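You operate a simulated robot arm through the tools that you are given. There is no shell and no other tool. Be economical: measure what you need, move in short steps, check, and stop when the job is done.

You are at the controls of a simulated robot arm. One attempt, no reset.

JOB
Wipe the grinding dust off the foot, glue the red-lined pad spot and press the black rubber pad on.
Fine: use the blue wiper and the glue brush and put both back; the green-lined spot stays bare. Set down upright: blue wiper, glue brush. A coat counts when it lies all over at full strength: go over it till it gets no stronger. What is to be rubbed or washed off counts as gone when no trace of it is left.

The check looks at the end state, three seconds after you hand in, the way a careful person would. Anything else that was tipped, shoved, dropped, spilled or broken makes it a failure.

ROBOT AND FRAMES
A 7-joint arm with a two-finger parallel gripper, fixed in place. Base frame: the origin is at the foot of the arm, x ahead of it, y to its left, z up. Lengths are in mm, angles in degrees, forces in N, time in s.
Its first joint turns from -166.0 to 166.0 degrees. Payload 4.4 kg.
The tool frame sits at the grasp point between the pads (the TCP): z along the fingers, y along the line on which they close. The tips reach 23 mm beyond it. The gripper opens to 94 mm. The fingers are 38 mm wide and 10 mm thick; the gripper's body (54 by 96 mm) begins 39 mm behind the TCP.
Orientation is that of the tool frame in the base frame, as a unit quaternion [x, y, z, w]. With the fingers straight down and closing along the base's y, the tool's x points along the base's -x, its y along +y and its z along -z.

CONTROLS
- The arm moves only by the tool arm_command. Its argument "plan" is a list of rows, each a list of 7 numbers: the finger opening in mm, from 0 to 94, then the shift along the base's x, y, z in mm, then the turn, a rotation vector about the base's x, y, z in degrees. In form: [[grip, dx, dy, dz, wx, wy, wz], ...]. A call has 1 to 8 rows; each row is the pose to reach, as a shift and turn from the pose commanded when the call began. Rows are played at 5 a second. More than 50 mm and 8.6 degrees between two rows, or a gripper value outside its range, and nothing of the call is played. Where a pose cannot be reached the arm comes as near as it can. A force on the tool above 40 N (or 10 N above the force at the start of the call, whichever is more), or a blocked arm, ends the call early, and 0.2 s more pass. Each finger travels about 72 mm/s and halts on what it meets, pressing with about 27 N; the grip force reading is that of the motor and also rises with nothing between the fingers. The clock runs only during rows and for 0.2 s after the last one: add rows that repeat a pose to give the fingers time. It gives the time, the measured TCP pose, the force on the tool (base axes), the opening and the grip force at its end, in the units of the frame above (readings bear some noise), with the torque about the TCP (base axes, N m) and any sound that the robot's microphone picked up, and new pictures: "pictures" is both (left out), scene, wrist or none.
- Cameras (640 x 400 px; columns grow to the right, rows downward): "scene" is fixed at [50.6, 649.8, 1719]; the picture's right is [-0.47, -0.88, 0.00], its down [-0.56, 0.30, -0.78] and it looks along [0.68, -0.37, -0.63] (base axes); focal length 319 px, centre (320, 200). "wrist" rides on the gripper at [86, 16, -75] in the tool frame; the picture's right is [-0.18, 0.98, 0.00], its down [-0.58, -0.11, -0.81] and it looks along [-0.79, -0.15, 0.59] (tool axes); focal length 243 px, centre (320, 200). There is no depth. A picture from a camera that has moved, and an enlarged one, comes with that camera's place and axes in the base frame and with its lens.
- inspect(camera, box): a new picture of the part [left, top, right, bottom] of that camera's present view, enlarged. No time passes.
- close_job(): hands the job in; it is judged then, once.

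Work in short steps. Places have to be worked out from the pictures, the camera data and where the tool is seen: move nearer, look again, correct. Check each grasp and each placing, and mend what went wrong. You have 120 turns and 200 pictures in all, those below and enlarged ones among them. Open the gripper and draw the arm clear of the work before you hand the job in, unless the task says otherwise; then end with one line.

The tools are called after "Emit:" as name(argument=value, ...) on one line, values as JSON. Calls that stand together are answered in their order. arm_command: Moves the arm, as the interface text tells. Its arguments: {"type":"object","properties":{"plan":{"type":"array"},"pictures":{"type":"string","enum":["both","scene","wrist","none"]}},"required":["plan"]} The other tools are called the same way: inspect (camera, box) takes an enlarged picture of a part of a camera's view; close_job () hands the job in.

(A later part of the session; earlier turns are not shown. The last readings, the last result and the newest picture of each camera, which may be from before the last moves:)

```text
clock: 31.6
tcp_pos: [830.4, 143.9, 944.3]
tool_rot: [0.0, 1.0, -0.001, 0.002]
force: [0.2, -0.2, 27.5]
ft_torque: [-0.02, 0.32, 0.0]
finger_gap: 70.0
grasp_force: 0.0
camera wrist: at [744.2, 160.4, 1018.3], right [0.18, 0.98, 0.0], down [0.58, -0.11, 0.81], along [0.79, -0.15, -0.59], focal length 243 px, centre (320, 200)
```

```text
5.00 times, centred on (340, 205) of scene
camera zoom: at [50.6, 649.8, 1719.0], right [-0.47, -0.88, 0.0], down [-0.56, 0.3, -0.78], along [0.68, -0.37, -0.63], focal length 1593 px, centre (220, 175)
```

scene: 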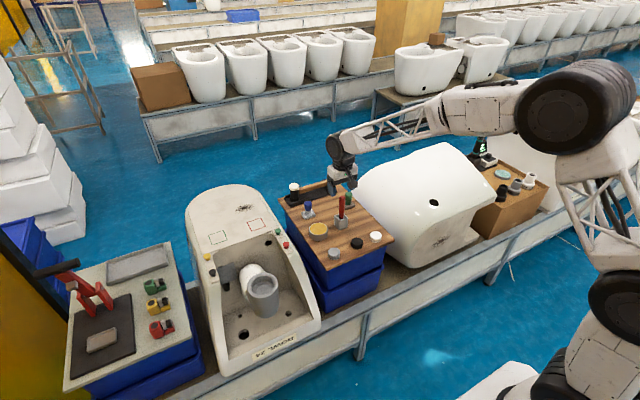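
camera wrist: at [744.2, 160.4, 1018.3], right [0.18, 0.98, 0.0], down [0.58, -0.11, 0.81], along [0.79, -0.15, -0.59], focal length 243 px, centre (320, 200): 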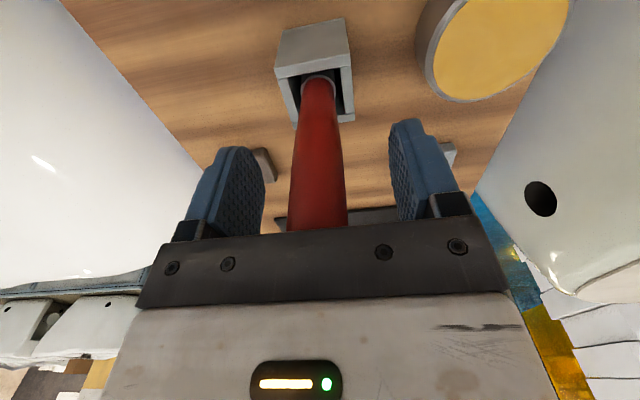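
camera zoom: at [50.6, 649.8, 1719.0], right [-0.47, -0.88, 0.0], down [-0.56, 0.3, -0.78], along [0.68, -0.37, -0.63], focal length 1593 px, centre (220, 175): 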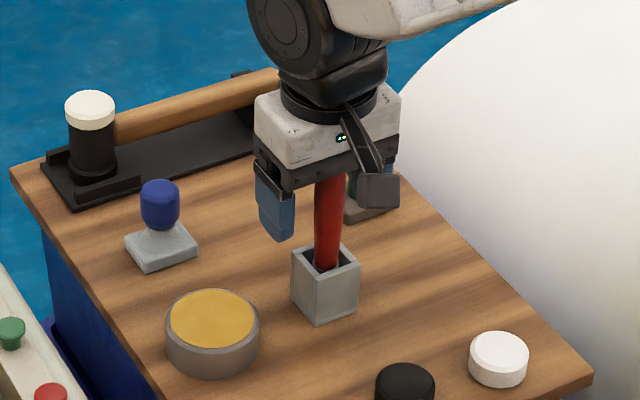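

The gripper body touches the handle top (27 N), so I raise by 9 mm and close.

Emit:
arm_command(plan=[[70, 0, 0, 9, 0, 0, 0], [50, 0, 0, 9, 0, 0, 0], [30, 0, 0, 9, 0, 0, 0], [12, 0, 0, 9, 0, 0, 0], [12, 0, 0, 9, 0, 0, 0], [12, 0, 0, 9, 0, 0, 0]], pictures="wrist")

```text
clock: 33.0
tcp_pos: [829.9, 142.6, 953.3]
tool_rot: [0.001, 1.0, -0.001, 0.0]
force: [-0.1, 0.8, -0.1]
ft_torque: [0.02, 0.03, 0.01]
finger_gap: 21.3
grasp_force: 27.0
camera wrist: at [743.3, 160.3, 1025.5], right [0.18, 0.98, 0.0], down [0.58, -0.11, 0.81], along [0.79, -0.15, -0.59], focal length 243 px, centre (320, 200)
```

wrist: 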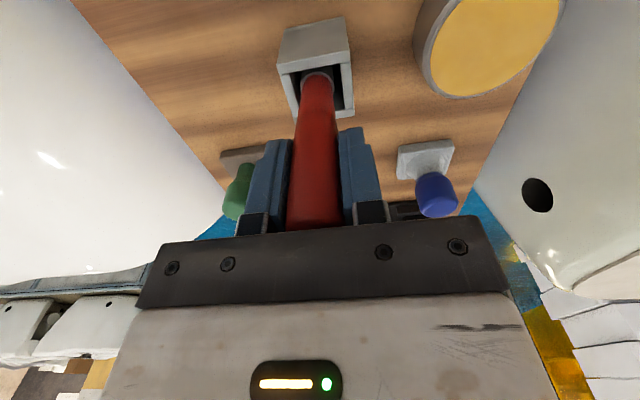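

Brush gripped (21.3 mm). I lift it straight up out of the socket.

Emit:
arm_command(plan=[[12, 0, 0, 15, 0, 0, 0], [12, 0, 0, 45, 0, 0, 0], [12, 0, 0, 80, 0, 0, 0], [12, 0, 0, 110, 0, 0, 0], [12, 0, 0, 130, 0, 0, 0]])

Emit:
inspect(camera="scene", box=[300, 135, 370, 245])

Emit:
inspect(camera="wrist", box=[230, 0, 430, 200])

```text
clock: 34.2
tcp_pos: [830.3, 143.9, 1081.4]
tool_rot: [0.001, 1.0, 0.0, 0.0]
force: [0.0, 0.2, -0.7]
ft_torque: [0.01, -0.01, 0.02]
finger_gap: 21.5
grasp_force: 27.2
camera wrist: at [743.1, 160.2, 1155.7], right [0.18, 0.98, 0.0], down [0.58, -0.11, 0.81], along [0.79, -0.15, -0.59], focal length 243 px, centre (320, 200)
```

scene: 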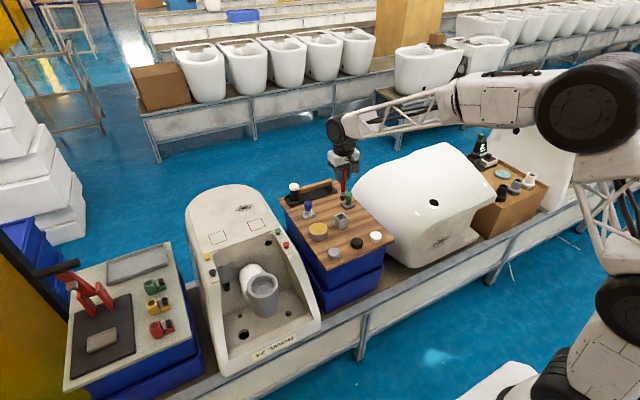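
wrist: 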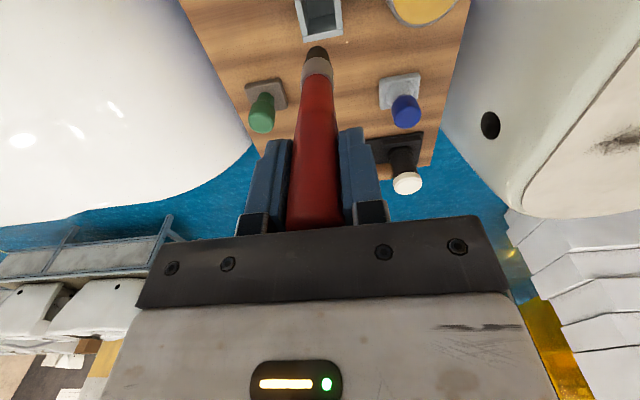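

```text
3.64 times, centred on (335, 190) of scene
camera zoom: at [50.6, 649.8, 1719.0], right [-0.47, -0.88, 0.0], down [-0.56, 0.3, -0.78], along [0.68, -0.37, -0.63], focal length 1158 px, centre (266, 236)
```

zoom: 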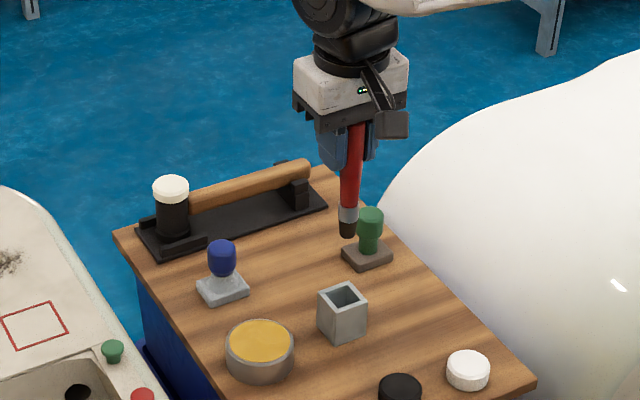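

```text
2.00 times, centred on (330, 100) of wrist
camera zoom: at [743.1, 160.2, 1155.7], right [0.18, 0.98, 0.0], down [0.58, -0.11, 0.81], along [0.79, -0.15, -0.59], focal length 485 px, centre (300, 400)
```

zoom: 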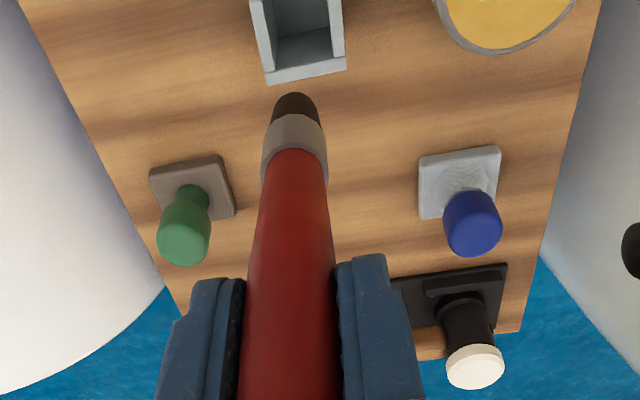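

The brush is clean and upright, its tip about 118 mm below the TCP. The glue pot centre is at about (810,247), surface about z=880. I move over it and lower towards the glue.

Emit:
arm_command(plan=[[12, -7, 35, 0, 0, 0, 0], [12, -14, 70, 0, 0, 0, 0], [12, -20, 103, 0, 0, 0, 0], [12, -20, 103, -40, 0, 0, 0], [12, -20, 103, -65, 0, 0, 0]])

Emit:
inspect(camera="scene", box=[280, 155, 360, 255])

Emit:
inspect(camera="wrist", box=[230, 0, 430, 200])

```text
clock: 35.4
tcp_pos: [808.9, 247.0, 1017.7]
tool_rot: [0.0, 1.0, 0.0, 0.0]
force: [-0.3, 0.4, -0.7]
ft_torque: [0.01, -0.04, 0.0]
finger_gap: 21.8
grasp_force: 26.7
camera wrist: at [722.2, 263.5, 1091.3], right [0.18, 0.98, 0.0], down [0.58, -0.11, 0.81], along [0.79, -0.15, -0.59], focal length 243 px, centre (320, 200)
```

scene: 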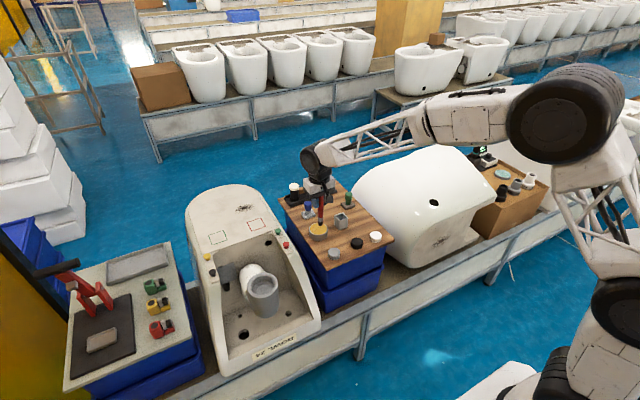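
wrist: 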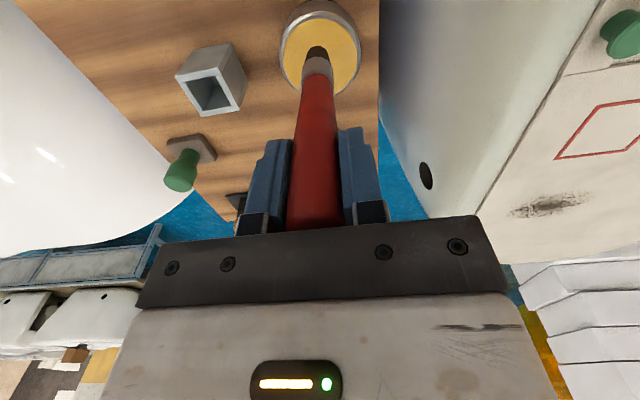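

```text
4.00 times, centred on (320, 205) of scene
camera zoom: at [50.6, 649.8, 1719.0], right [-0.47, -0.88, 0.0], down [-0.56, 0.3, -0.78], along [0.68, -0.37, -0.63], focal length 1274 px, centre (320, 180)
```

zoom: 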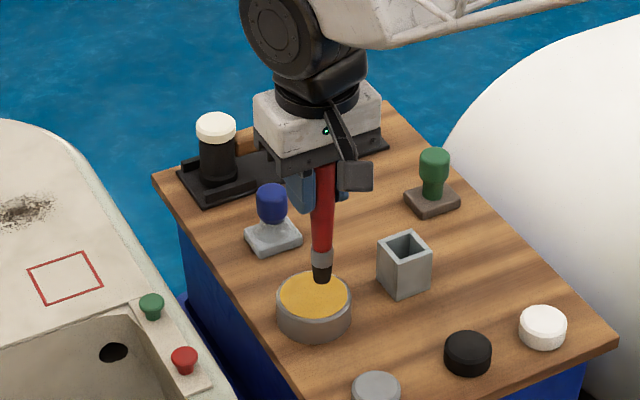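

```text
2.00 times, centred on (330, 100) of wrist
camera zoom: at [722.2, 263.5, 1091.3], right [0.18, 0.98, 0.0], down [0.58, -0.11, 0.81], along [0.79, -0.15, -0.59], focal length 485 px, centre (300, 400)
```

zoom: 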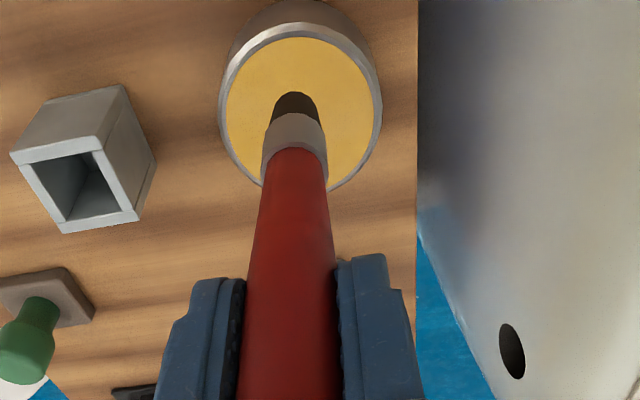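

Tip is well centred above the glue. I lower step by step.

Emit:
arm_command(plan=[[12, 0, 0, -8, 0, 0, 0], [12, 0, 0, -16, 0, 0, 0], [12, 0, 0, -22, 0, 0, 0], [12, 0, 0, -26, 0, 0, 0]], pictures="none")

Emit:
inspect(camera="scene", box=[290, 185, 350, 255])

```text
clock: 36.4
tcp_pos: [809.9, 246.2, 990.6]
tool_rot: [0.0, 1.0, 0.0, 0.0]
force: [0.3, -0.5, 0.8]
ft_torque: [0.0, -0.01, 0.02]
finger_gap: 21.8
grasp_force: 27.6
```

```text
5.71 times, centred on (320, 220) of scene
camera zoom: at [50.6, 649.8, 1719.0], right [-0.47, -0.88, 0.0], down [-0.56, 0.3, -0.78], along [0.68, -0.37, -0.63], focal length 1821 px, centre (320, 86)
```

zoom: 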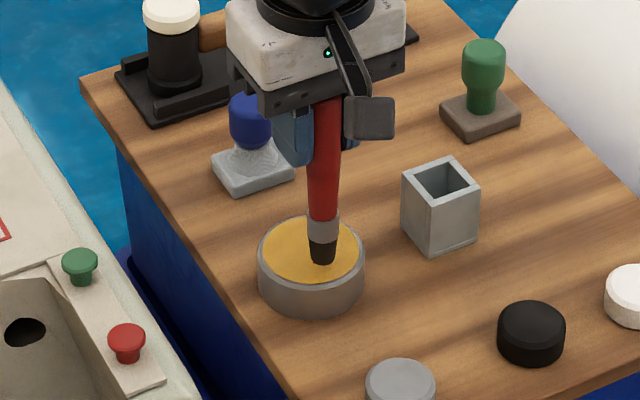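

Emit:
arm_command(plan=[[12, 0, 2, -3, 0, 0, 0], [12, 0, 2, -6, 0, 0, 0], [12, 0, 2, -8, 0, 0, 0]], pictures="none")

Emit:
inspect(camera="scene", box=[290, 185, 350, 255])

```text
clock: 37.2
tcp_pos: [809.3, 248.2, 982.8]
tool_rot: [0.0, 1.0, -0.001, -0.001]
force: [0.5, 0.5, 0.3]
ft_torque: [0.0, 0.0, -0.02]
finger_gap: 21.7
grasp_force: 27.0
```

```text
5.71 times, centred on (320, 220) of scene
camera zoom: at [50.6, 649.8, 1719.0], right [-0.47, -0.88, 0.0], down [-0.56, 0.3, -0.78], along [0.68, -0.37, -0.63], focal length 1821 px, centre (320, 86)
```

zoom: 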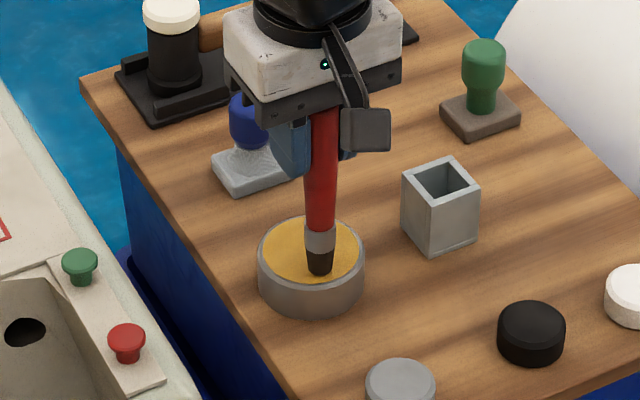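

Emit:
inspect(camera="wrist", box=[260, 0, 400, 120])

Emit:
inspect(camera="scene", box=[305, 220, 335, 245])

```text
3.33 times, centred on (330, 60) of wrist
camera zoom: at [722.9, 265.4, 1056.3], right [0.18, 0.98, 0.0], down [0.58, -0.11, 0.81], along [0.79, -0.15, -0.59], focal length 809 px, centre (287, 667)
```

zoom: 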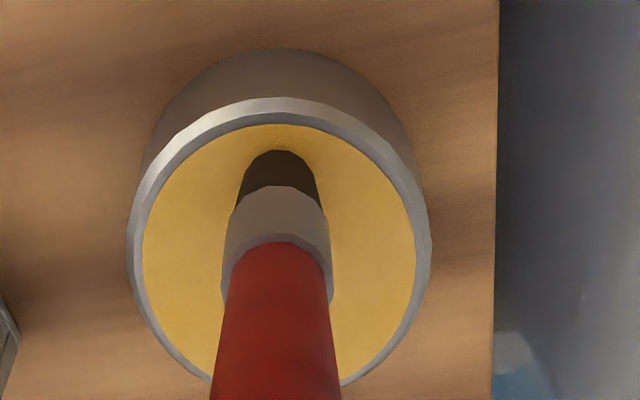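

```text
16.00 times, centred on (320, 232) of scene
camera zoom: at [50.6, 649.8, 1719.0], right [-0.47, -0.88, 0.0], down [-0.56, 0.3, -0.78], along [0.68, -0.37, -0.63], focal length 5098 px, centre (320, -320)
```

zoom: 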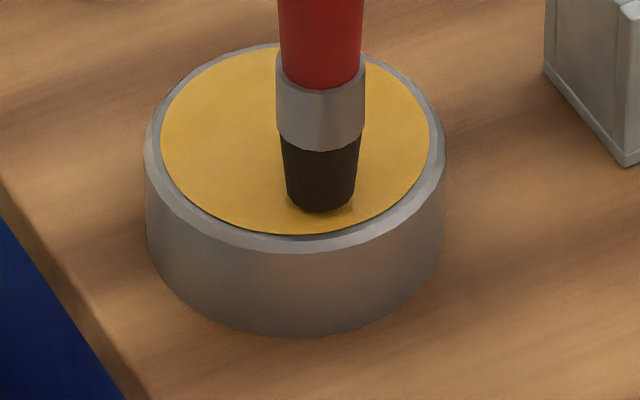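

The tip sits near the base-side edge of the glue. I shift it about +17 in x, then lower a bit.

Emit:
arm_command(plan=[[12, 6, -1, 2, 0, 0, 0], [12, 17, -4, 2, 0, 0, 0], [12, 17, -4, -2, 0, 0, 0], [12, 17, -4, -6, 0, 0, 0]], pictures="none")

Emit:
inspect(camera="wrist", box=[260, 0, 400, 120])

Emit:
inspect(camera="scene", box=[305, 220, 335, 245])

```text
clock: 38.2
tcp_pos: [827.6, 244.7, 978.9]
tool_rot: [0.0, 1.0, 0.001, 0.002]
force: [-1.2, -4.0, 25.0]
ft_torque: [-0.48, 0.34, 0.03]
finger_gap: 21.6
grasp_force: 27.1
```

```text
3.33 times, centred on (330, 60) of wrist
camera zoom: at [740.1, 261.2, 1052.5], right [0.18, 0.98, 0.0], down [0.58, -0.11, 0.81], along [0.79, -0.15, -0.59], focal length 809 px, centre (287, 667)
```

zoom: 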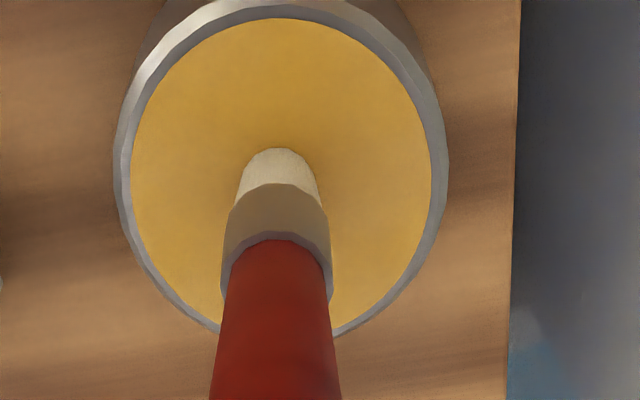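

```text
16.00 times, centred on (320, 232) of scene
camera zoom: at [50.6, 649.8, 1719.0], right [-0.47, -0.88, 0.0], down [-0.56, 0.3, -0.78], along [0.68, -0.37, -0.63], focal length 5098 px, centre (320, -320)
```

zoom: 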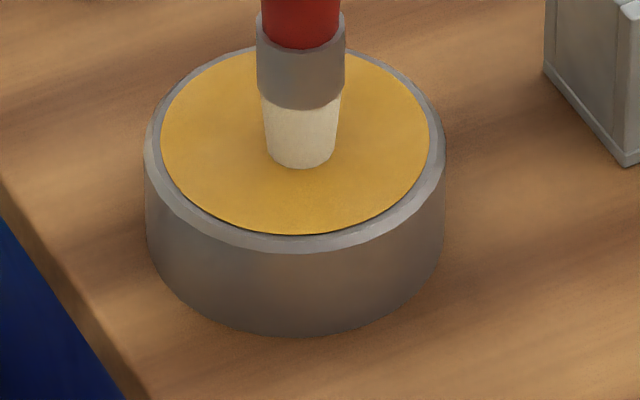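

The bristles are now loaded with pale glue. I lift clear and move over the red square at about (876,466).

Emit:
arm_command(plan=[[12, 0, 0, 20, 0, 0, 0], [12, 0, 0, 65, 0, 0, 0], [12, 0, 0, 110, 0, 0, 0], [12, 5, 40, 125, 0, 0, 0], [12, 17, 85, 125, 0, 0, 0], [12, 29, 130, 125, 0, 0, 0], [12, 40, 177, 125, 0, 0, 0], [12, 49, 221, 115, 0, 0, 0]], pictures="wrist")

Emit:
inspect(camera="scene", box=[210, 165, 310, 265])

```text
clock: 40.0
tcp_pos: [874.6, 465.2, 1093.4]
tool_rot: [0.001, 1.0, 0.0, 0.001]
force: [0.0, 0.0, -0.1]
ft_torque: [-0.04, 0.02, -0.02]
finger_gap: 21.6
grasp_force: 27.5
camera wrist: at [788.4, 482.6, 1166.5], right [0.19, 0.98, 0.0], down [0.58, -0.11, 0.81], along [0.79, -0.15, -0.59], focal length 243 px, centre (320, 200)
```

wrist: 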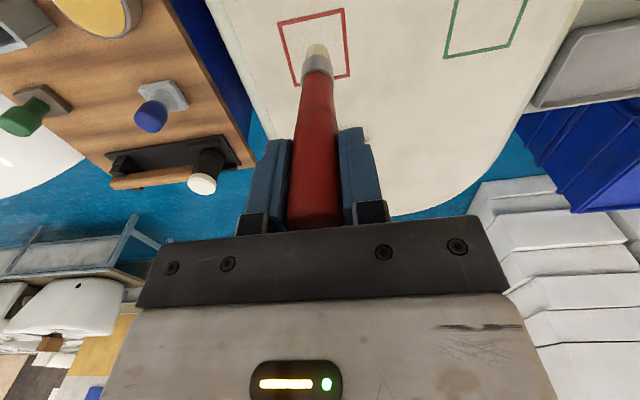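

```text
4.00 times, centred on (260, 215) of scene
camera zoom: at [50.6, 649.8, 1719.0], right [-0.47, -0.88, 0.0], down [-0.56, 0.3, -0.78], along [0.68, -0.37, -0.63], focal length 1274 px, centre (560, 140)
```

zoom: 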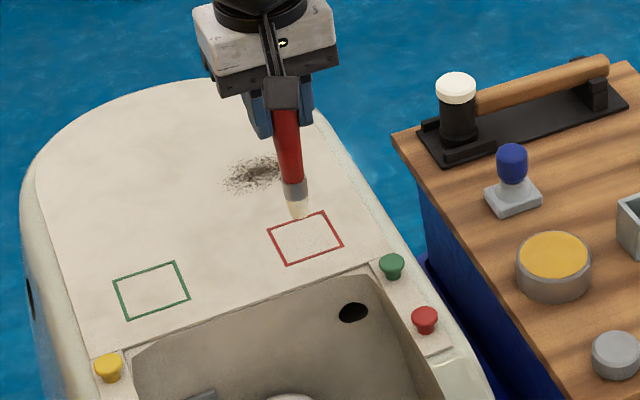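

Tip is above the spot. I lower towards the surface and look again.

Emit:
arm_command(plan=[[12, 0, 0, -15, 0, 0, 0], [12, 0, 0, -28, 0, 0, 0], [12, 0, 0, -36, 0, 0, 0]], pictures="none")

Emit:
inspect(camera="wrist", box=[260, 0, 400, 120])

Emit:
inspect(camera="scene", box=[240, 200, 290, 240])

```text
clock: 40.8
tcp_pos: [874.5, 466.7, 1054.9]
tool_rot: [0.0, 1.0, -0.001, 0.0]
force: [0.3, 0.5, -0.5]
ft_torque: [-0.03, -0.01, -0.03]
finger_gap: 21.6
grasp_force: 26.9
```

```text
3.33 times, centred on (330, 60) of wrist
camera zoom: at [789.2, 482.9, 1129.4], right [0.18, 0.98, 0.0], down [0.58, -0.11, 0.81], along [0.79, -0.15, -0.59], focal length 809 px, centre (287, 667)
```

zoom: 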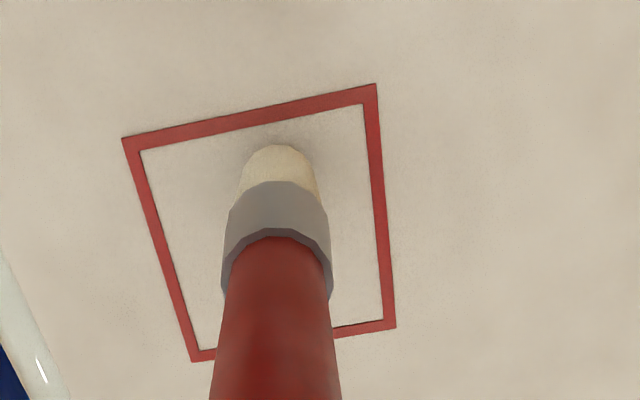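

```text
10.00 times, centred on (265, 220) of scene
camera zoom: at [50.6, 649.8, 1719.0], right [-0.47, -0.88, 0.0], down [-0.56, 0.3, -0.78], along [0.68, -0.37, -0.63], focal length 3186 px, centre (870, 0)
```

zoom: 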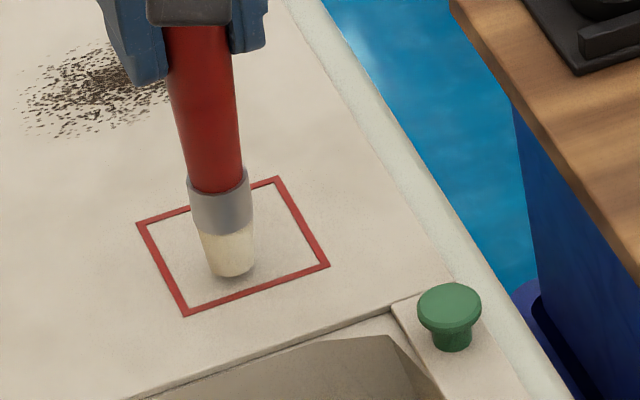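

Tip is just over the surface. By both views the square's centre is about +10.5 in x and −3.5 in y from the tip. I go there and lower to contact.

Emit:
arm_command(plan=[[12, 5, -2, 0, 0, 0, 0], [12, 10.5, -3.5, 0, 0, 0, 0], [12, 10.5, -3.5, -2, 0, 0, 0], [12, 10.5, -3.5, -4, 0, 0, 0], [12, 10.5, -3.5, -5, 0, 0, 0]], pictures="none")

Emit:
arm_command(plan=[[12, 0, 0, -1, 0, 0, 0], [12, 0, 0, -2, 0, 0, 0]], pictures="none")

Emit:
inspect(camera="scene", box=[240, 200, 290, 240])

```text
clock: 42.0
tcp_pos: [886.6, 463.3, 1050.5]
tool_rot: [-0.001, 1.0, -0.001, 0.0]
force: [-0.2, -0.2, 0.0]
ft_torque: [0.0, 0.01, -0.02]
finger_gap: 21.7
grasp_force: 26.7
```

```text
clock: 42.6
tcp_pos: [885.3, 462.4, 1050.4]
tool_rot: [0.0, 1.0, 0.001, 0.001]
force: [-1.8, -1.6, 13.5]
ft_torque: [-0.28, 0.3, 0.01]
finger_gap: 21.8
grasp_force: 27.3
```

```text
10.00 times, centred on (265, 220) of scene
camera zoom: at [50.6, 649.8, 1719.0], right [-0.47, -0.88, 0.0], down [-0.56, 0.3, -0.78], along [0.68, -0.37, -0.63], focal length 3186 px, centre (870, 0)
```

zoom: 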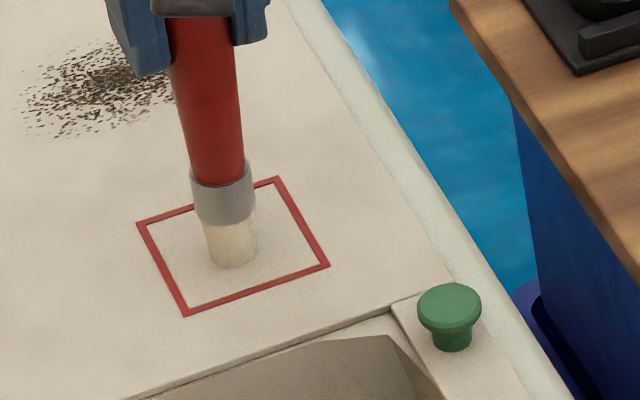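

In contact at 13 N. I brush lanes along y, working across the square.

Emit:
arm_command(plan=[[12, -12, -1, 0, 0, 0, 0], [12, -12, -17, 0, 0, 0, 0], [12, -12, -1, 0, 0, 0, 0], [12, -12, 15, 0, 0, 0, 0], [12, -4, 15, 0, 0, 0, 0], [12, -4, -1, 0, 0, 0, 0], [12, -4, -17, 0, 0, 0, 0], [12, 3.5, -17, 0, 0, 0, 0]], pictures="none")

Emit:
inspect(camera="scene", box=[240, 200, 290, 240])

Emit:
inspect(camera="wrist", box=[260, 0, 400, 120])

```text
clock: 44.4
tcp_pos: [889.7, 446.5, 1048.4]
tool_rot: [0.0, 1.0, 0.0, 0.0]
force: [-2.4, 2.0, 9.7]
ft_torque: [0.29, 0.39, -0.03]
finger_gap: 21.5
grasp_force: 26.9
```

```text
10.00 times, centred on (265, 220) of scene
camera zoom: at [50.6, 649.8, 1719.0], right [-0.47, -0.88, 0.0], down [-0.56, 0.3, -0.78], along [0.68, -0.37, -0.63], focal length 3186 px, centre (870, 0)
```

zoom: 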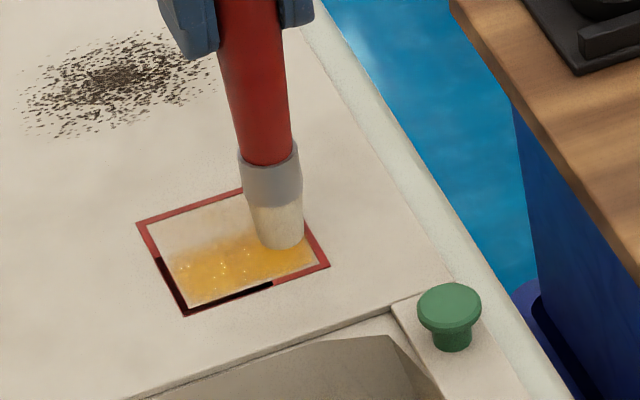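

```text
3.33 times, centred on (330, 60) of wrist
camera zoom: at [802.9, 461.6, 1122.1], right [0.18, 0.98, 0.0], down [0.58, -0.11, 0.81], along [0.79, -0.15, -0.59], focal length 809 px, centre (287, 667)
```

zoom: 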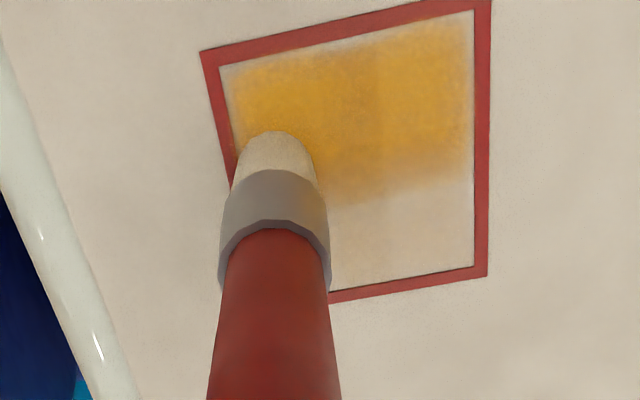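

The coat shows yellow inside the frame. I continue with the remaining lanes.

Emit:
arm_command(plan=[[12, 0, 15, -0.5, 0, 0, 0], [12, 0, 33, -0.5, 0, 0, 0], [12, 8, 33, -0.5, 0, 0, 0], [12, 8, 15, -0.5, 0, 0, 0], [12, 8, -2, -0.5, 0, 0, 0], [12, 17, -2, -0.5, 0, 0, 0], [12, 17, 15, -0.5, 0, 0, 0], [12, 17, 33, -0.5, 0, 0, 0]], pictures="none")

Emit:
inspect(camera="scene", box=[240, 200, 290, 240])

Emit:
inspect(camera="wrist", box=[220, 0, 400, 120])

```text
clock: 46.2
tcp_pos: [907.0, 478.0, 1048.4]
tool_rot: [0.0, 1.0, 0.0, 0.0]
force: [-0.1, 0.0, -0.6]
ft_torque: [-0.03, -0.02, 0.02]
finger_gap: 21.8
grasp_force: 26.9
```

```text
10.00 times, centred on (265, 220) of scene
camera zoom: at [50.6, 649.8, 1719.0], right [-0.47, -0.88, 0.0], down [-0.56, 0.3, -0.78], along [0.68, -0.37, -0.63], focal length 3186 px, centre (870, 0)
```

zoom: 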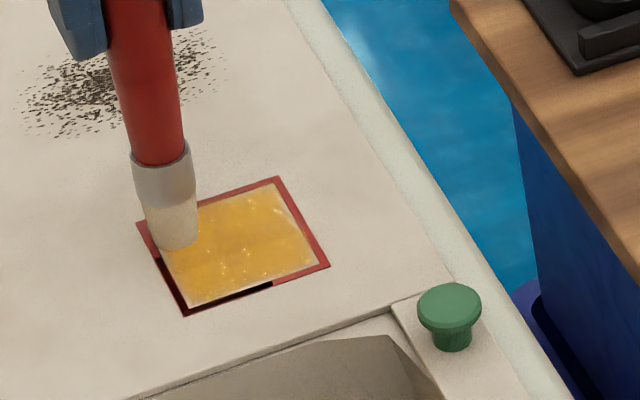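

```text
3.33 times, centred on (310, 60) of wrist
camera zoom: at [820.4, 494.6, 1121.7], right [0.18, 0.98, 0.0], down [0.58, -0.11, 0.81], along [0.79, -0.15, -0.59], focal length 809 px, centre (353, 667)
```

zoom: 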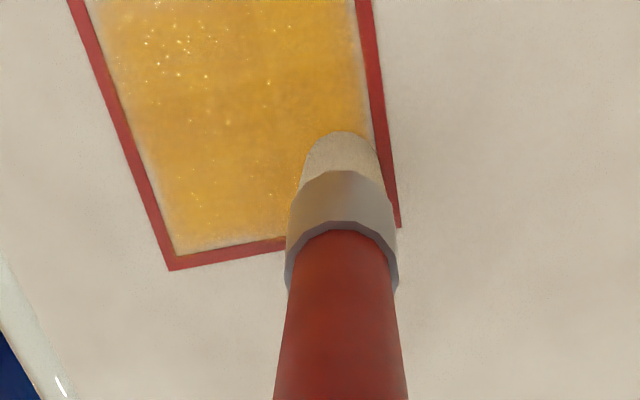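

Coverage is nearly complete. The brush now has little contact, so I lower 2 mm and do a second pass: perimeter first.

Emit:
arm_command(plan=[[12, 0, 0, -2, 0, 0, 0], [12, 1, -17, -2, 0, 0, 0], [12, 1, -35, -2, 0, 0, 0], [12, -17, -35, -2, 0, 0, 0], [12, -35.5, -35, -2, 0, 0, 0], [12, -35.5, -17, -2, 0, 0, 0], [12, -35.5, 1, -2, 0, 0, 0], [12, -17, 1, -2, 0, 0, 0]], pictures="none")

Emit:
inspect(camera="scene", box=[240, 200, 290, 240])

Emit:
inspect(camera="wrist", box=[220, 0, 400, 120])

```text
clock: 48.0
tcp_pos: [889.4, 479.1, 1045.7]
tool_rot: [0.0, 1.0, 0.0, -0.001]
force: [-3.1, 2.4, 13.7]
ft_torque: [0.29, 0.51, -0.01]
finger_gap: 21.4
grasp_force: 26.5
```

```text
10.00 times, centred on (265, 220) of scene
camera zoom: at [50.6, 649.8, 1719.0], right [-0.47, -0.88, 0.0], down [-0.56, 0.3, -0.78], along [0.68, -0.37, -0.63], focal length 3186 px, centre (870, 0)
```

zoom: 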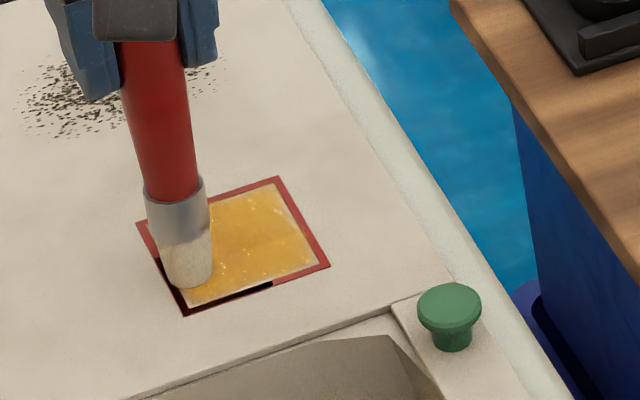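

```text
3.33 times, centred on (310, 60) of wrist
camera zoom: at [802.6, 496.4, 1119.1], right [0.18, 0.98, 0.0], down [0.58, -0.11, 0.81], along [0.79, -0.15, -0.59], focal length 809 px, centre (353, 667)
```

zoom: 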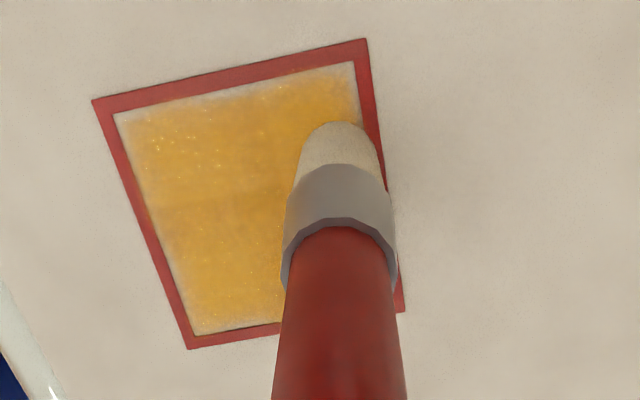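

Thin pale margins remain on the near and −y sides. I go 2–3 mm further out there.

Emit:
arm_command(plan=[[12, -21, 0, 0, 0, 0, 0], [12, -21, -18, -0.3, 0, 0, 0], [12, -21, -38, -0.3, 0, 0, 0], [12, 0, -38.5, -0.3, 0, 0, 0], [12, 19, -38, -0.3, 0, 0, 0], [12, 19, -18, -0.6, 0, 0, 0], [12, 19, 1, -0.6, 0, 0, 0], [12, 12, -10, -0.6, 0, 0, 0]], pictures="none")

Emit:
arm_command(plan=[[12, 0, -20, -0.3, 0, 0, 0], [12, -7, -20, -0.3, 0, 0, 0], [12, -7, 0, -0.3, 0, 0, 0], [12, -7, 8, -0.3, 0, 0, 0], [12, -15, 8, -0.3, 0, 0, 0], [12, -15, -20, -0.3, 0, 0, 0], [12, -24, -20, -0.3, 0, 0, 0], [12, -24, 8, -0.3, 0, 0, 0]], pictures="none")

Emit:
inspect(camera="scene", box=[240, 200, 290, 240])

Emit:
inspect(camera="wrist", box=[220, 0, 400, 120])

```text
clock: 49.8
tcp_pos: [901.3, 469.5, 1046.0]
tool_rot: [0.001, 1.0, 0.0, 0.0]
force: [-0.1, 0.7, 1.9]
ft_torque: [0.09, 0.02, -0.01]
finger_gap: 21.5
grasp_force: 27.2
```

```text
clock: 51.6
tcp_pos: [877.1, 477.0, 1045.2]
tool_rot: [0.001, 1.0, 0.0, 0.0]
force: [1.0, 0.1, -0.2]
ft_torque: [0.0, -0.03, 0.0]
finger_gap: 21.3
grasp_force: 26.9
```

```text
10.00 times, centred on (265, 220) of scene
camera zoom: at [50.6, 649.8, 1719.0], right [-0.47, -0.88, 0.0], down [-0.56, 0.3, -0.78], along [0.68, -0.37, -0.63], focal length 3186 px, centre (870, 0)
```

zoom: 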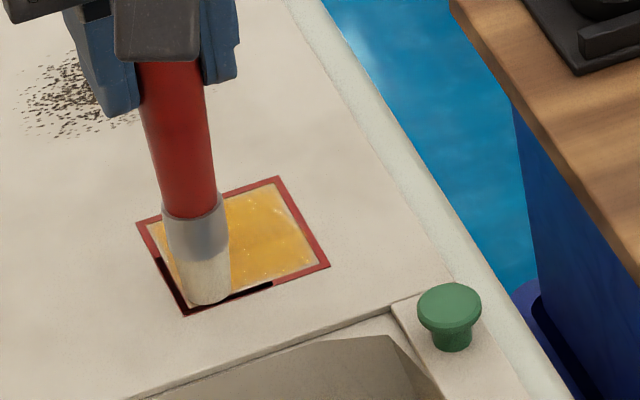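

```text
3.33 times, centred on (310, 60) of wrist
camera zoom: at [791.0, 493.5, 1118.8], right [0.19, 0.98, 0.0], down [0.58, -0.11, 0.81], along [0.79, -0.15, -0.59], focal length 809 px, centre (353, 667)
```

zoom: 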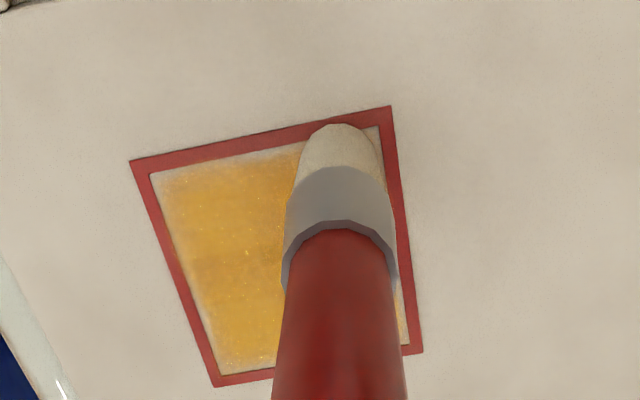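

I lift to see the whole coat.

Emit:
arm_command(plan=[[12, 0, 0, 20, 0, 0, 0], [12, -10, 35, 40, 0, 0, 0], [12, -40, 70, 50, 0, 0, 0]], pictures="none")

Emit:
inspect(camera="scene", box=[240, 205, 285, 240])

Emit:
inspect(camera="wrist", box=[140, 0, 340, 120])

```text
clock: 52.4
tcp_pos: [838.7, 547.9, 1094.4]
tool_rot: [0.001, 1.0, 0.0, 0.0]
force: [0.1, 0.4, -0.5]
ft_torque: [-0.02, -0.01, 0.0]
finger_gap: 21.4
grasp_force: 27.7
```

```text
11.43 times, centred on (262, 222) of scene
camera zoom: at [50.6, 649.8, 1719.0], right [-0.47, -0.88, 0.0], down [-0.56, 0.3, -0.78], along [0.68, -0.37, -0.63], focal length 3641 px, centre (977, -57)
```

zoom: 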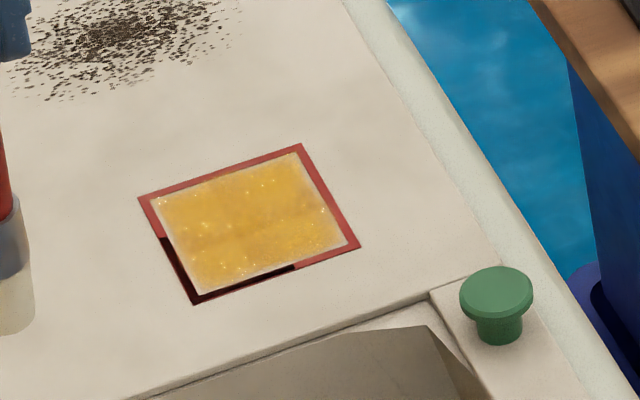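

```text
3.20 times, centred on (240, 60) of wrist
camera zoom: at [751.5, 563.5, 1168.8], right [0.19, 0.98, 0.0], down [0.58, -0.11, 0.81], along [0.79, -0.15, -0.59], focal length 776 px, centre (576, 648)
```

zoom: 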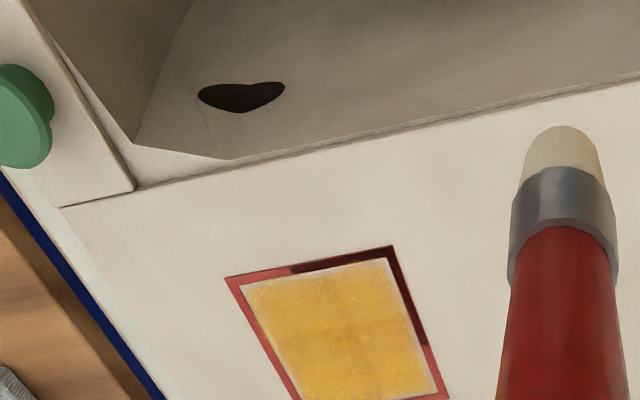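

The coat covers the square. I do another full-strength raster with firm contact, going back over it.

Emit:
arm_command(plan=[[12, 20, -40, 0, 0, 0, 0], [12, 34, -70, -25, 0, 0, 0], [12, 32, -70, -47, 0, 0, 0], [12, 32, -70, -51, 0, 0, 0], [12, 32, -86, -51, 0, 0, 0], [12, 32, -103, -51, 0, 0, 0], [12, 40, -103, -51, 0, 0, 0], [12, 40, -86, -51, 0, 0, 0]], pictures="none")

Emit:
inspect(camera="scene", box=[240, 205, 285, 240])

```text
clock: 54.2
tcp_pos: [878.0, 461.7, 1044.0]
tool_rot: [0.001, 1.0, 0.0, 0.001]
force: [0.9, -7.3, 18.6]
ft_torque: [-0.73, 0.02, 0.08]
finger_gap: 21.7
grasp_force: 27.3
```

```text
11.43 times, centred on (262, 222) of scene
camera zoom: at [50.6, 649.8, 1719.0], right [-0.47, -0.88, 0.0], down [-0.56, 0.3, -0.78], along [0.68, -0.37, -0.63], focal length 3641 px, centre (977, -57)
```

zoom: 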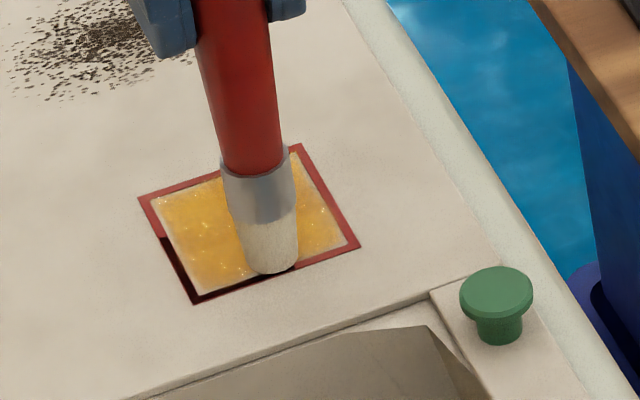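

Emit:
arm_command(plan=[[12, 0, 18, 0, 0, 0, 0], [12, 8, 18, 0, 0, 0, 0], [12, 8, 0, -0.3, 0, 0, 0], [12, 8, -18, -0.3, 0, 0, 0], [12, 16, -18, -0.3, 0, 0, 0], [12, 16, 0, -0.6, 0, 0, 0], [12, 16, 18, -0.6, 0, 0, 0], [12, 23, 18, -0.6, 0, 0, 0]], pictures="none")

Emit:
arm_command(plan=[[12, 0, -18, -0.5, 0, 0, 0], [12, 0, -36, -0.5, 0, 0, 0], [12, 4, -36, -0.5, 0, 0, 0], [12, 4, -18, -0.5, 0, 0, 0], [12, 4, 0, -1, 0, 0, 0], [12, -13, 0, -1, 0, 0, 0], [12, -30, 0, -1, 0, 0, 0], [12, -30, 0, -1, 0, 0, 0]], pictures="none")

Emit:
arm_command(plan=[[12, -3, -18, -0.5, 0, 0, 0], [12, -3, -36, -0.5, 0, 0, 0], [12, 14, -36, -0.5, 0, 0, 0], [12, 30, -36, -0.5, 0, 0, 0], [12, 16, -26, -0.5, 0, 0, 0], [12, 16, -10, -0.5, 0, 0, 0], [12, 16, -10, 25, 0, 0, 0], [12, -10, 25, 45, 0, 0, 0]], pictures="none")

Emit:
arm_command(plan=[[12, -10, 35, 5, 0, 0, 0], [12, -20, 65, 5, 0, 0, 0]], pictures="none")

Emit:
inspect(camera="scene", box=[240, 205, 285, 240])

Emit:
inspect(camera="wrist", box=[140, 0, 340, 120])

```text
clock: 56.0
tcp_pos: [899.8, 479.1, 1042.4]
tool_rot: [0.0, 1.0, 0.0, 0.0]
force: [-1.5, -1.2, 2.0]
ft_torque: [0.04, 0.14, -0.01]
finger_gap: 21.2
grasp_force: 27.7
```

```text
clock: 57.8
tcp_pos: [870.6, 480.4, 1041.6]
tool_rot: [-0.001, 1.0, 0.0, 0.002]
force: [2.3, 1.2, 8.8]
ft_torque: [0.12, -0.09, 0.0]
finger_gap: 21.0
grasp_force: 26.8
```

```text
clock: 59.6
tcp_pos: [860.8, 505.1, 1087.2]
tool_rot: [0.001, 1.0, 0.0, -0.001]
force: [-0.3, -0.9, -1.1]
ft_torque: [0.0, 0.0, 0.0]
finger_gap: 21.2
grasp_force: 27.1
```

```text
clock: 60.2
tcp_pos: [839.8, 568.2, 1092.8]
tool_rot: [0.0, 1.0, -0.001, 0.0]
force: [-0.3, -0.1, -0.3]
ft_torque: [-0.01, -0.01, -0.03]
finger_gap: 21.1
grasp_force: 27.0
```

```text
11.43 times, centred on (262, 222) of scene
camera zoom: at [50.6, 649.8, 1719.0], right [-0.47, -0.88, 0.0], down [-0.56, 0.3, -0.78], along [0.68, -0.37, -0.63], focal length 3641 px, centre (977, -57)
```

zoom: 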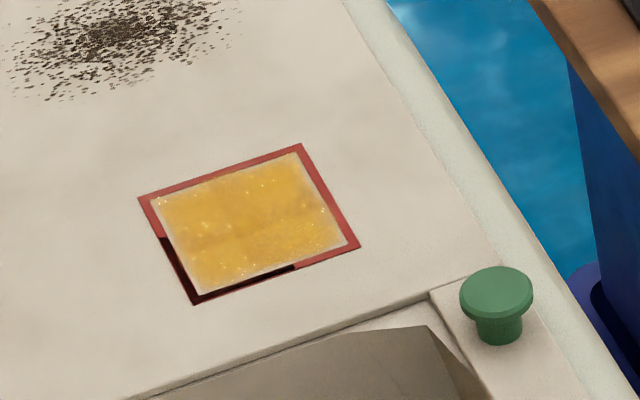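

```text
3.20 times, centred on (240, 60) of wrist
camera zoom: at [753.8, 585.0, 1166.6], right [0.18, 0.98, 0.0], down [0.58, -0.11, 0.81], along [0.79, -0.15, -0.59], focal length 776 px, centre (576, 648)
```

zoom: 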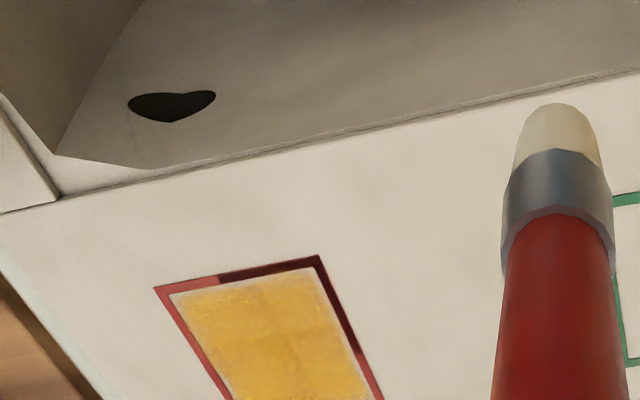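

The coat has not changed from the previous pass, so it is at full strength. I take one close zoom to judge the dark part of the frame.

Emit:
inspect(camera="scene", box=[247, 212, 269, 230])

Emit:
inspect(camera="wrist", box=[180, 70, 270, 130])

```text
16.00 times, centred on (258, 221) of scene
camera zoom: at [50.6, 649.8, 1719.0], right [-0.47, -0.88, 0.0], down [-0.56, 0.3, -0.78], along [0.68, -0.37, -0.63], focal length 5098 px, centre (1312, -136)
```

zoom: 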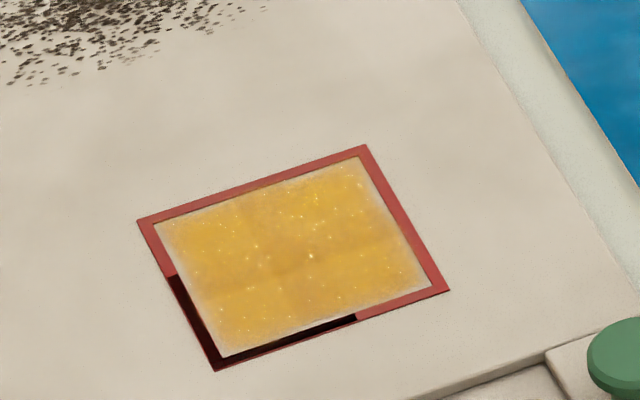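

```text
6.67 times, centred on (225, 100) of wrist
camera zoom: at [753.8, 585.0, 1166.6], right [0.18, 0.98, 0.0], down [0.58, -0.11, 0.81], along [0.79, -0.15, -0.59], focal length 1618 px, centre (953, 867)
```

zoom: 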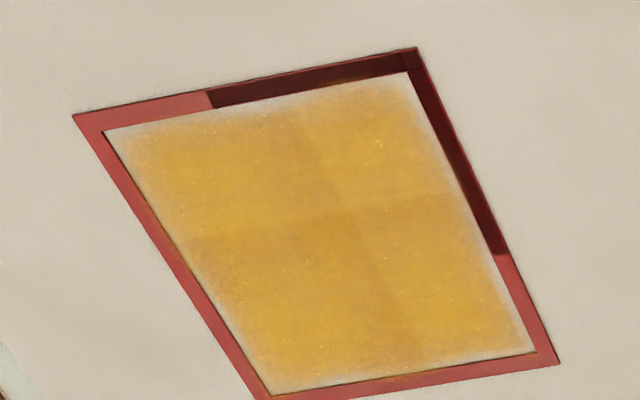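

The dark corner is only a lighting patch; the coat is even. I take the brush back over its socket.

Emit:
arm_command(plan=[[12, 0, -48, 15, 0, 0, 0], [12, 0, -97, 15, 0, 0, 0], [12, -2, -146, 15, 0, 0, 0], [12, -4, -195, 15, 0, 0, 0], [12, -6, -244, 15, 0, 0, 0], [12, -8, -293, 15, 0, 0, 0], [12, -10, -342, 15, 0, 0, 0], [12, -10, -390, 15, 0, 0, 0]], pictures="none")

Emit:
arm_command(plan=[[12, 0, -20, -5, 0, 0, 0], [12, 0, -35, -25, 0, 0, 0], [12, 0, -35, -65, 0, 0, 0], [12, 0, -35, -95, 0, 0, 0], [12, 0, -35, -103, 0, 0, 0]])

Emit:
inspect(camera="scene", box=[310, 185, 370, 245])

Emit:
inspect(camera="wrist", box=[250, 0, 390, 120])

```text
refused: row 1 steps farther than a row can; nothing moved
```

```text
clock: 61.0
tcp_pos: [841.8, 535.5, 1038.3]
tool_rot: [0.0, 1.0, 0.002, 0.002]
force: [-0.2, -0.9, 3.7]
ft_torque: [-0.05, -0.01, -0.01]
finger_gap: 21.2
grasp_force: 27.0
stopped in row 4: the force on the tool passed its limit at 42 N (the readings are from after the stop); the commanded pose is now the measured one
camera wrist: at [754.5, 550.9, 1113.0], right [0.18, 0.98, 0.0], down [0.58, -0.11, 0.81], along [0.8, -0.15, -0.59], focal length 243 px, centre (320, 200)
```

scene: 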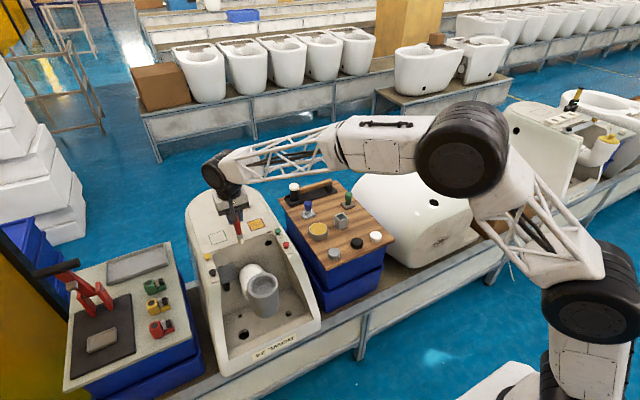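
wrist: 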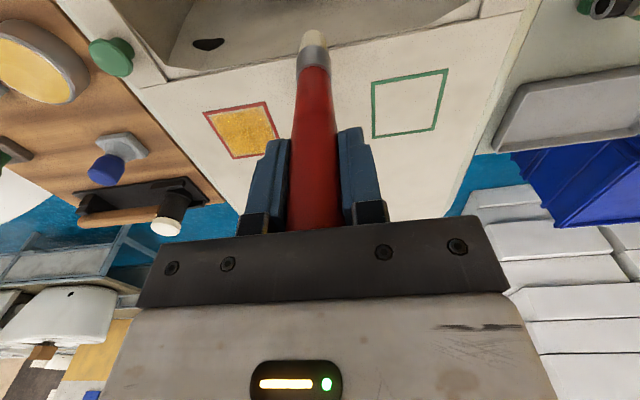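

```text
6.67 times, centred on (340, 215) of scene
camera zoom: at [50.6, 649.8, 1719.0], right [-0.47, -0.88, 0.0], down [-0.56, 0.3, -0.78], along [0.68, -0.37, -0.63], focal length 2124 px, centre (187, 100)
```

zoom: 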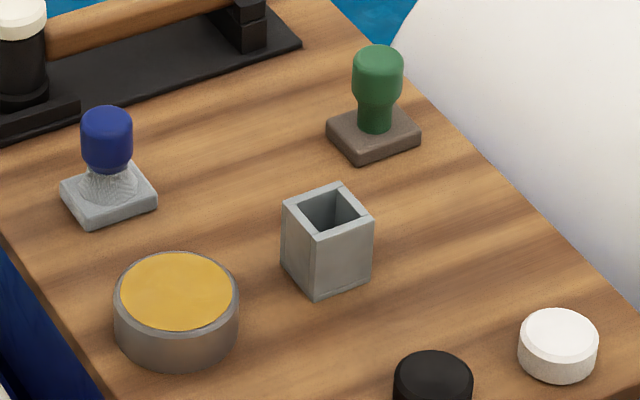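

```text
3.33 times, centred on (320, 60) of wrist
camera zoom: at [754.5, 550.9, 1113.0], right [0.18, 0.98, 0.0], down [0.58, -0.11, 0.81], along [0.8, -0.15, -0.59], focal length 809 px, centre (320, 667)
```

zoom: 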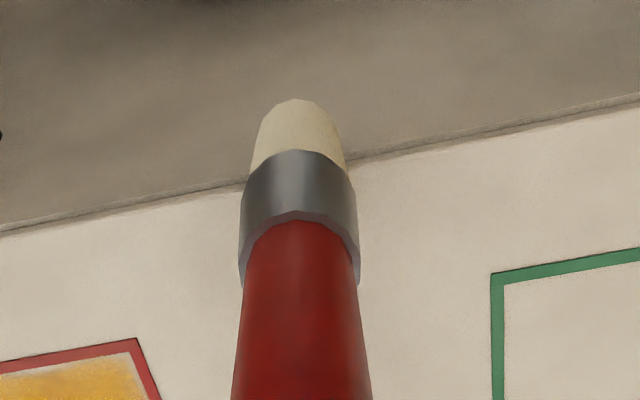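

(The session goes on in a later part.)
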